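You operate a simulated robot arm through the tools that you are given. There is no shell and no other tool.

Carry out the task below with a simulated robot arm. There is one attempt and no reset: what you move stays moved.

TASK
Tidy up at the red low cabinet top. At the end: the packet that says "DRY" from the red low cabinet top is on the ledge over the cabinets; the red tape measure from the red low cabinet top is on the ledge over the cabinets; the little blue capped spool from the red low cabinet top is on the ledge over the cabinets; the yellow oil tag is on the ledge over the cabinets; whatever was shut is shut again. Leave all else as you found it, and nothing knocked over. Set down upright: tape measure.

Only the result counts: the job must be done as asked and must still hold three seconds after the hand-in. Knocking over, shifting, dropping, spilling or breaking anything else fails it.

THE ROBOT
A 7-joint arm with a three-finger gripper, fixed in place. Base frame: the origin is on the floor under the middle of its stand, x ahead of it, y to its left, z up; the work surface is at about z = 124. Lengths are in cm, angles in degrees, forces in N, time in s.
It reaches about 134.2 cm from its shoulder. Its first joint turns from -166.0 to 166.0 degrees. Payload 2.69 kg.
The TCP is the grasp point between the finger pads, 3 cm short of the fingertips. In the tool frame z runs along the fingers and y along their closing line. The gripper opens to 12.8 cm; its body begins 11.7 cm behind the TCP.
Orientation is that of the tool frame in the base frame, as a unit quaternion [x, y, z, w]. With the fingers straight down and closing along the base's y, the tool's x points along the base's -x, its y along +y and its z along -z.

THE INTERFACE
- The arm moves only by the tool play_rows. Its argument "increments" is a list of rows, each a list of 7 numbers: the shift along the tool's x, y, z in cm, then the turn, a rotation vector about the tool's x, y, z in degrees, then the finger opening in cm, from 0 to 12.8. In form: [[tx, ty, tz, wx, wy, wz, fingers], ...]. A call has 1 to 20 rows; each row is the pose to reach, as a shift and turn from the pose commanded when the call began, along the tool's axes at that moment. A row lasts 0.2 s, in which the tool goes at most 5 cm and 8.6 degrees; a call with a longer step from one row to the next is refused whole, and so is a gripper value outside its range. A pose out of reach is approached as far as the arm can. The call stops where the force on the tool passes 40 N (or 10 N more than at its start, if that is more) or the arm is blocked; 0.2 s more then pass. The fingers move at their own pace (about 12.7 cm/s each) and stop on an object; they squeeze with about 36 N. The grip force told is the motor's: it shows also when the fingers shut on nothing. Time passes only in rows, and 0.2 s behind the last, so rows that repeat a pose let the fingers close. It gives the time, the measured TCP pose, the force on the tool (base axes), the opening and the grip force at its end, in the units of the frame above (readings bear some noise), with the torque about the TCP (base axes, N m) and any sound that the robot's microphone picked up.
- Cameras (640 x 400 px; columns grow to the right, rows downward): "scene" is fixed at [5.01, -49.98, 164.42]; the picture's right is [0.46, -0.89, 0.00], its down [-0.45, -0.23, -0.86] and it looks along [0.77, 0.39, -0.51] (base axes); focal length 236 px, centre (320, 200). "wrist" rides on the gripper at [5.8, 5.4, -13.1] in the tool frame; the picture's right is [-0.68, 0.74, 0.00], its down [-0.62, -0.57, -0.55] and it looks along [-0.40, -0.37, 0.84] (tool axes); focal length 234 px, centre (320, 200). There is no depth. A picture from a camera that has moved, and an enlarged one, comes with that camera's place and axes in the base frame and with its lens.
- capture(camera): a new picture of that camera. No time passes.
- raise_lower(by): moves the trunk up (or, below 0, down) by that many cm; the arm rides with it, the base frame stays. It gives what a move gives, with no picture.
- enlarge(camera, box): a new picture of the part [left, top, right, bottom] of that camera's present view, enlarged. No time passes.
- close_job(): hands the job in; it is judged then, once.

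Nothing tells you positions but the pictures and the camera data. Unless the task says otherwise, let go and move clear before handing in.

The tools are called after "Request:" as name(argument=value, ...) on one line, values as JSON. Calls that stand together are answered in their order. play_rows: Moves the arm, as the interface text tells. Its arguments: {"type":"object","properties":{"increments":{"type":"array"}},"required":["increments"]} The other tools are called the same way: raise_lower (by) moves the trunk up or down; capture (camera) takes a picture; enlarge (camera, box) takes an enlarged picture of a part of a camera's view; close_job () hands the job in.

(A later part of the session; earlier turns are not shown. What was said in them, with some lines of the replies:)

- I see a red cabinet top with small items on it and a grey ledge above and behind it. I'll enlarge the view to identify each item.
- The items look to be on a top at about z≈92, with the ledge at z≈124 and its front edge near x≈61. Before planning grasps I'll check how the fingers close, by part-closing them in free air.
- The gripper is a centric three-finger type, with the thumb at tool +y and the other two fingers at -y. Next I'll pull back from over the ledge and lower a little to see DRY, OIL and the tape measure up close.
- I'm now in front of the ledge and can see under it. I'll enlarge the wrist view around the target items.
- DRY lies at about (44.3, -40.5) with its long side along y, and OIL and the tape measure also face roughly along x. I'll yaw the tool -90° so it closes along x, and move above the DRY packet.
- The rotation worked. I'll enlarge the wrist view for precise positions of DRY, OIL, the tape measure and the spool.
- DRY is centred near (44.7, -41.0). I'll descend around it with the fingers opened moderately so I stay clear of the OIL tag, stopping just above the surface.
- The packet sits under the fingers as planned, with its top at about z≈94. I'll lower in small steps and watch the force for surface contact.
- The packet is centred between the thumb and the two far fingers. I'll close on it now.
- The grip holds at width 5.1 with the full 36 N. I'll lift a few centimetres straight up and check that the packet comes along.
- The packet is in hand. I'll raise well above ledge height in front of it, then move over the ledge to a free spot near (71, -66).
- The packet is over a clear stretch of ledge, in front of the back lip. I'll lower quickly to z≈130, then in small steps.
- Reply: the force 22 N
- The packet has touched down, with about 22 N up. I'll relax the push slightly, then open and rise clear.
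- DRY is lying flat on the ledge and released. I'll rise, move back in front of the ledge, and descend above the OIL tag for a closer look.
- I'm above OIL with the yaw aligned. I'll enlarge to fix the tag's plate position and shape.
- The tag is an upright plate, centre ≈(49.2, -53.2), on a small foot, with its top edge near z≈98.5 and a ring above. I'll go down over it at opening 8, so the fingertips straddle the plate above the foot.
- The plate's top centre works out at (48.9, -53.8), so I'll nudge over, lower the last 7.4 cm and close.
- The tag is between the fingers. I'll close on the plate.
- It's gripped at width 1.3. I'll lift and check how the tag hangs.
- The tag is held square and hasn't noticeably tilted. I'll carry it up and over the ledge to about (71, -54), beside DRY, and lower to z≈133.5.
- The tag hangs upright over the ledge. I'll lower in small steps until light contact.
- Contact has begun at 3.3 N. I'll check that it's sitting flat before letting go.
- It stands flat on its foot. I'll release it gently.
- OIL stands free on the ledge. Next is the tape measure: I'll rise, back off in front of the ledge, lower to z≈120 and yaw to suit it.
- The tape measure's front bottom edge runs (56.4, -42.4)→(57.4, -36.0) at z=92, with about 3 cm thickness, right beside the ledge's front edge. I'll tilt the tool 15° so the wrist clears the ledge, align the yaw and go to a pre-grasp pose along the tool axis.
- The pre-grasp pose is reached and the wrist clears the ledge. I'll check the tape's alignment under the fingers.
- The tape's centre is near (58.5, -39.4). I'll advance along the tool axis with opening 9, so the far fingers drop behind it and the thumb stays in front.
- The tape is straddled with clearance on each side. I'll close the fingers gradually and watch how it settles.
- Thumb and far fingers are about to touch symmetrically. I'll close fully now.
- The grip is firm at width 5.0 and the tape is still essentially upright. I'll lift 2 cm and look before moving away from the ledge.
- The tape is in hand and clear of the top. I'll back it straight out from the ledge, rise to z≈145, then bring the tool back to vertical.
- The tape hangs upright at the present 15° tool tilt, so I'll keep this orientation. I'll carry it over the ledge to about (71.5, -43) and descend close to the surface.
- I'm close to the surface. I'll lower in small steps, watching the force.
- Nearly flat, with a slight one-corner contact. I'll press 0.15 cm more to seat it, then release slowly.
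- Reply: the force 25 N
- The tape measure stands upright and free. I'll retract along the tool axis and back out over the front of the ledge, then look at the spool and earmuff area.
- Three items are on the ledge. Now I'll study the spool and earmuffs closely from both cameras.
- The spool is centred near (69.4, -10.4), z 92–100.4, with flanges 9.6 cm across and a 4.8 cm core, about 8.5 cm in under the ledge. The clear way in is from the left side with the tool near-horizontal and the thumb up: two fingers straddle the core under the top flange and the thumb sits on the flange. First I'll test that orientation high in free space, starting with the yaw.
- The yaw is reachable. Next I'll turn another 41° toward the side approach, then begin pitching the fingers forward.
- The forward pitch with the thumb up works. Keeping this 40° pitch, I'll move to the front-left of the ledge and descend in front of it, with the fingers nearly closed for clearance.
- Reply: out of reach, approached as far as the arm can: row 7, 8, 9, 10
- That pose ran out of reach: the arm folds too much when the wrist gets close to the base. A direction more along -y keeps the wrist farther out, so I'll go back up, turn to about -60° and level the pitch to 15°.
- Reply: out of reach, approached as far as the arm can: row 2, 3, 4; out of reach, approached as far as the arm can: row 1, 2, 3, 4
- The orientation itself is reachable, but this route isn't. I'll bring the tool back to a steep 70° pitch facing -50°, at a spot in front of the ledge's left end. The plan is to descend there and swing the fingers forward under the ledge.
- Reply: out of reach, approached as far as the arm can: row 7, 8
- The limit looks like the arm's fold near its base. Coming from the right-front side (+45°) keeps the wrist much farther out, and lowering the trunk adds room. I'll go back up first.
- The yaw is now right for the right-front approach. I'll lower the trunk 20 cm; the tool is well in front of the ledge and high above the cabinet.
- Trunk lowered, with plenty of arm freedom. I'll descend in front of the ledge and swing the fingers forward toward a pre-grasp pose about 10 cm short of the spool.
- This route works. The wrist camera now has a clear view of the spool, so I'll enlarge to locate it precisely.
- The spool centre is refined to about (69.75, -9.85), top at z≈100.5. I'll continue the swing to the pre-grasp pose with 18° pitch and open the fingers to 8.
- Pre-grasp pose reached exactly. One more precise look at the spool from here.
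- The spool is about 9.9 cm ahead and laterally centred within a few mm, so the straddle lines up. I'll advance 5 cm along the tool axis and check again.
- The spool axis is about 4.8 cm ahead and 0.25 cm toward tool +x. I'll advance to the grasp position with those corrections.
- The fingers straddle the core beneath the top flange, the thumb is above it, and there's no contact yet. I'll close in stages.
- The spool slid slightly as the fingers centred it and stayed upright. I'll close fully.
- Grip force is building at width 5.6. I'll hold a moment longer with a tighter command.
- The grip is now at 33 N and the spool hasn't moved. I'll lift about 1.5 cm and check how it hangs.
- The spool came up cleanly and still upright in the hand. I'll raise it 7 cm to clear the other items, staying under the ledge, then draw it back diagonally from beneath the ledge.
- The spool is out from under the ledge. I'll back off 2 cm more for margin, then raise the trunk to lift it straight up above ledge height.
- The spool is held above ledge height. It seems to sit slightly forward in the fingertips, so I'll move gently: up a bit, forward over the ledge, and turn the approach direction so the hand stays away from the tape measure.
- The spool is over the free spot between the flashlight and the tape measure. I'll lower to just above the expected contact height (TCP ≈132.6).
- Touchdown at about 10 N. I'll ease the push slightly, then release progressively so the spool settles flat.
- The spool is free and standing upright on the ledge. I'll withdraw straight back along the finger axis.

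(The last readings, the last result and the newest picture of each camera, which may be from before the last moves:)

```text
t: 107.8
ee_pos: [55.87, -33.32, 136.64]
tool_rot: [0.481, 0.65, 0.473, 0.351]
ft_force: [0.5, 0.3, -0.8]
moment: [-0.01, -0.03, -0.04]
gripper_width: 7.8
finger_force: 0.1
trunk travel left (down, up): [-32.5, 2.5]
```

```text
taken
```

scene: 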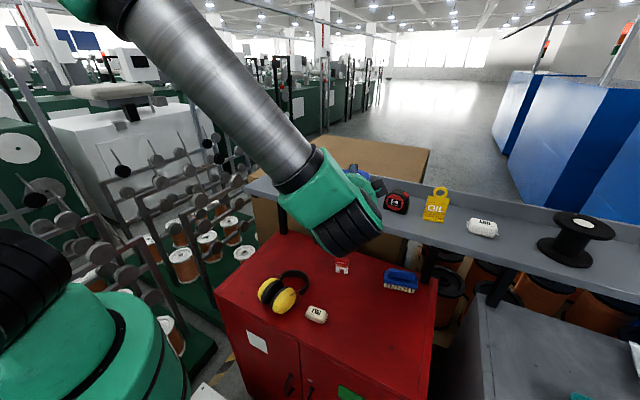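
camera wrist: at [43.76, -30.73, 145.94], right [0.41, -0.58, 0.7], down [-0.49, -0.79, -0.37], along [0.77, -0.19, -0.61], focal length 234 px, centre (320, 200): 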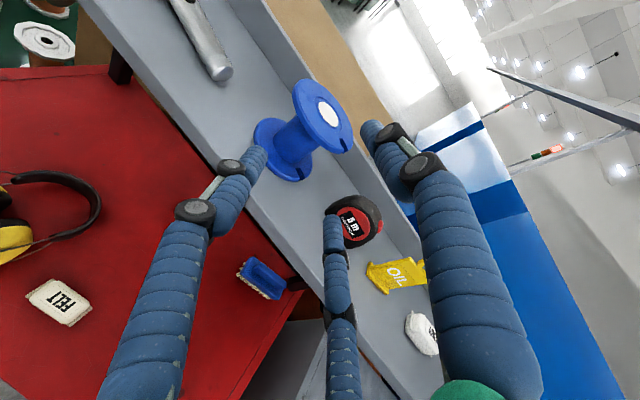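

The spool stands clear. I'll lift the arm up and away so the scene camera can see everything for a final check.

Request:
play_rows(increments=[[0, 3.8, -1.2, 0, 0, 0, 7.8], [0, 7.6, -2.4, 0, 0, 0, 7.8], [0, 11.4, -3.7, 0, 0, 0, 7.8], [0, 15.2, -4.9, 0, 0, 0, 7.8], [0, 19, -6.1, 0, 0, 0, 7.8], [0, 22.8, -7.4, 0, 0, 0, 7.8], [0, 26.6, -8.6, 0, 0, 0, 7.8], [0, 26.6, -8.6, 0, 0, 0, 7.8]])

Request:
capture(camera="scene")

Request:
capture(camera="wrist")

Request:
enlarge(camera="scene", box=[250, 150, 530, 330])

```text
t: 109.6
ee_pos: [56.02, -33.31, 164.58]
tool_rot: [0.481, 0.65, 0.473, 0.35]
ft_force: [-0.1, 0.2, -0.1]
moment: [-0.02, -0.03, -0.04]
gripper_width: 7.81
finger_force: 0.1
trunk travel left (down, up): [-32.5, 2.5]
```

```text
taken
```

scene: 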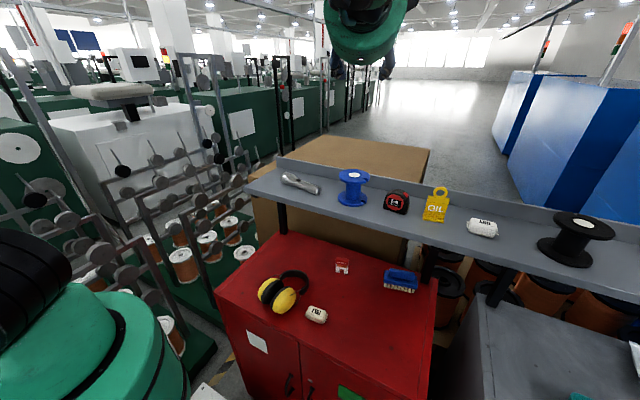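

```text
taken
camera wrist: at [43.89, -30.79, 173.88], right [0.41, -0.58, 0.7], down [-0.49, -0.79, -0.37], along [0.77, -0.19, -0.61], focal length 234 px, centre (320, 200)
```

wrist: 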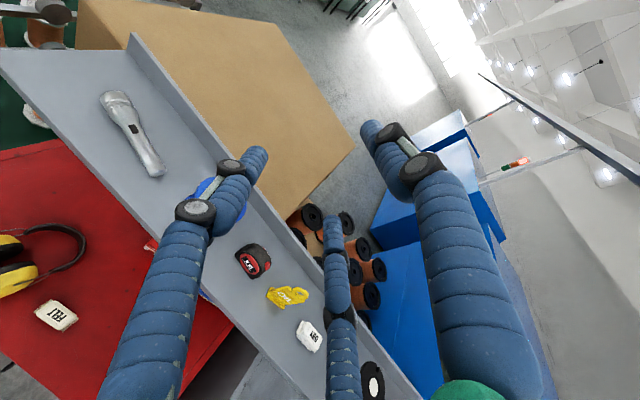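

```text
2.22 times, centred on (390, 240) of scene
camera zoom: at [5.01, -49.98, 164.42], right [0.46, -0.89, 0.0], down [-0.45, -0.23, -0.86], along [0.77, 0.39, -0.51], focal length 525 px, centre (164, 111)
```

zoom: 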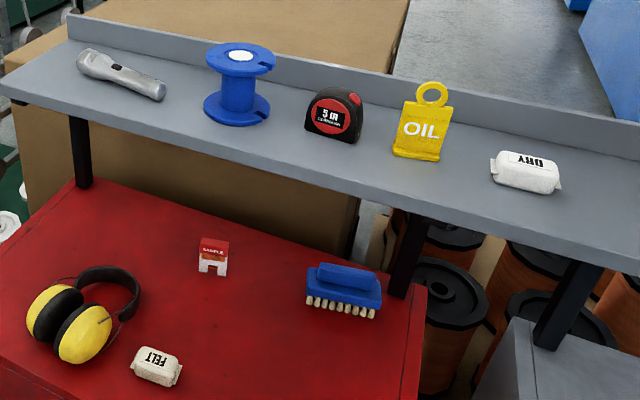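

All four items (spool, upright tape measure, OIL tag and DRY packet) stand free on the ledge. The earmuffs, FELT, SAMPLE, brush, flashlight and black spool are where they were, and no doors were opened. The gripper is empty and clear, so I'm handing in.

Request:
close_job()

```text
The job is handed in.
```

The tidy-up is done and handed in. The DRY packet, the red tape measure, the yellow OIL tag and the blue capped spool are all on the ledge over the cabinets.

- **Placement:** From left to right on the ledge they are the spool, tape measure, OIL tag and DRY packet. The tape measure is standing upright. The spool and tag are standing too, and the packet is lying flat.
- **Other items:** In the final picture the earmuffs, FELT packet, SAMPLE block, brush, flashlight and black spool are all where they started. Nothing was knocked over.
- **Doors:** I opened nothing, so everything that was shut is still shut.
- **Robot:** The gripper is empty and clear of the ledge. The trunk is about 10 cm higher than at the start, because I used it to reach under the ledge and lift the spool.

I checked this with the cameras just before handing in. The result of the judging was not shown to me.
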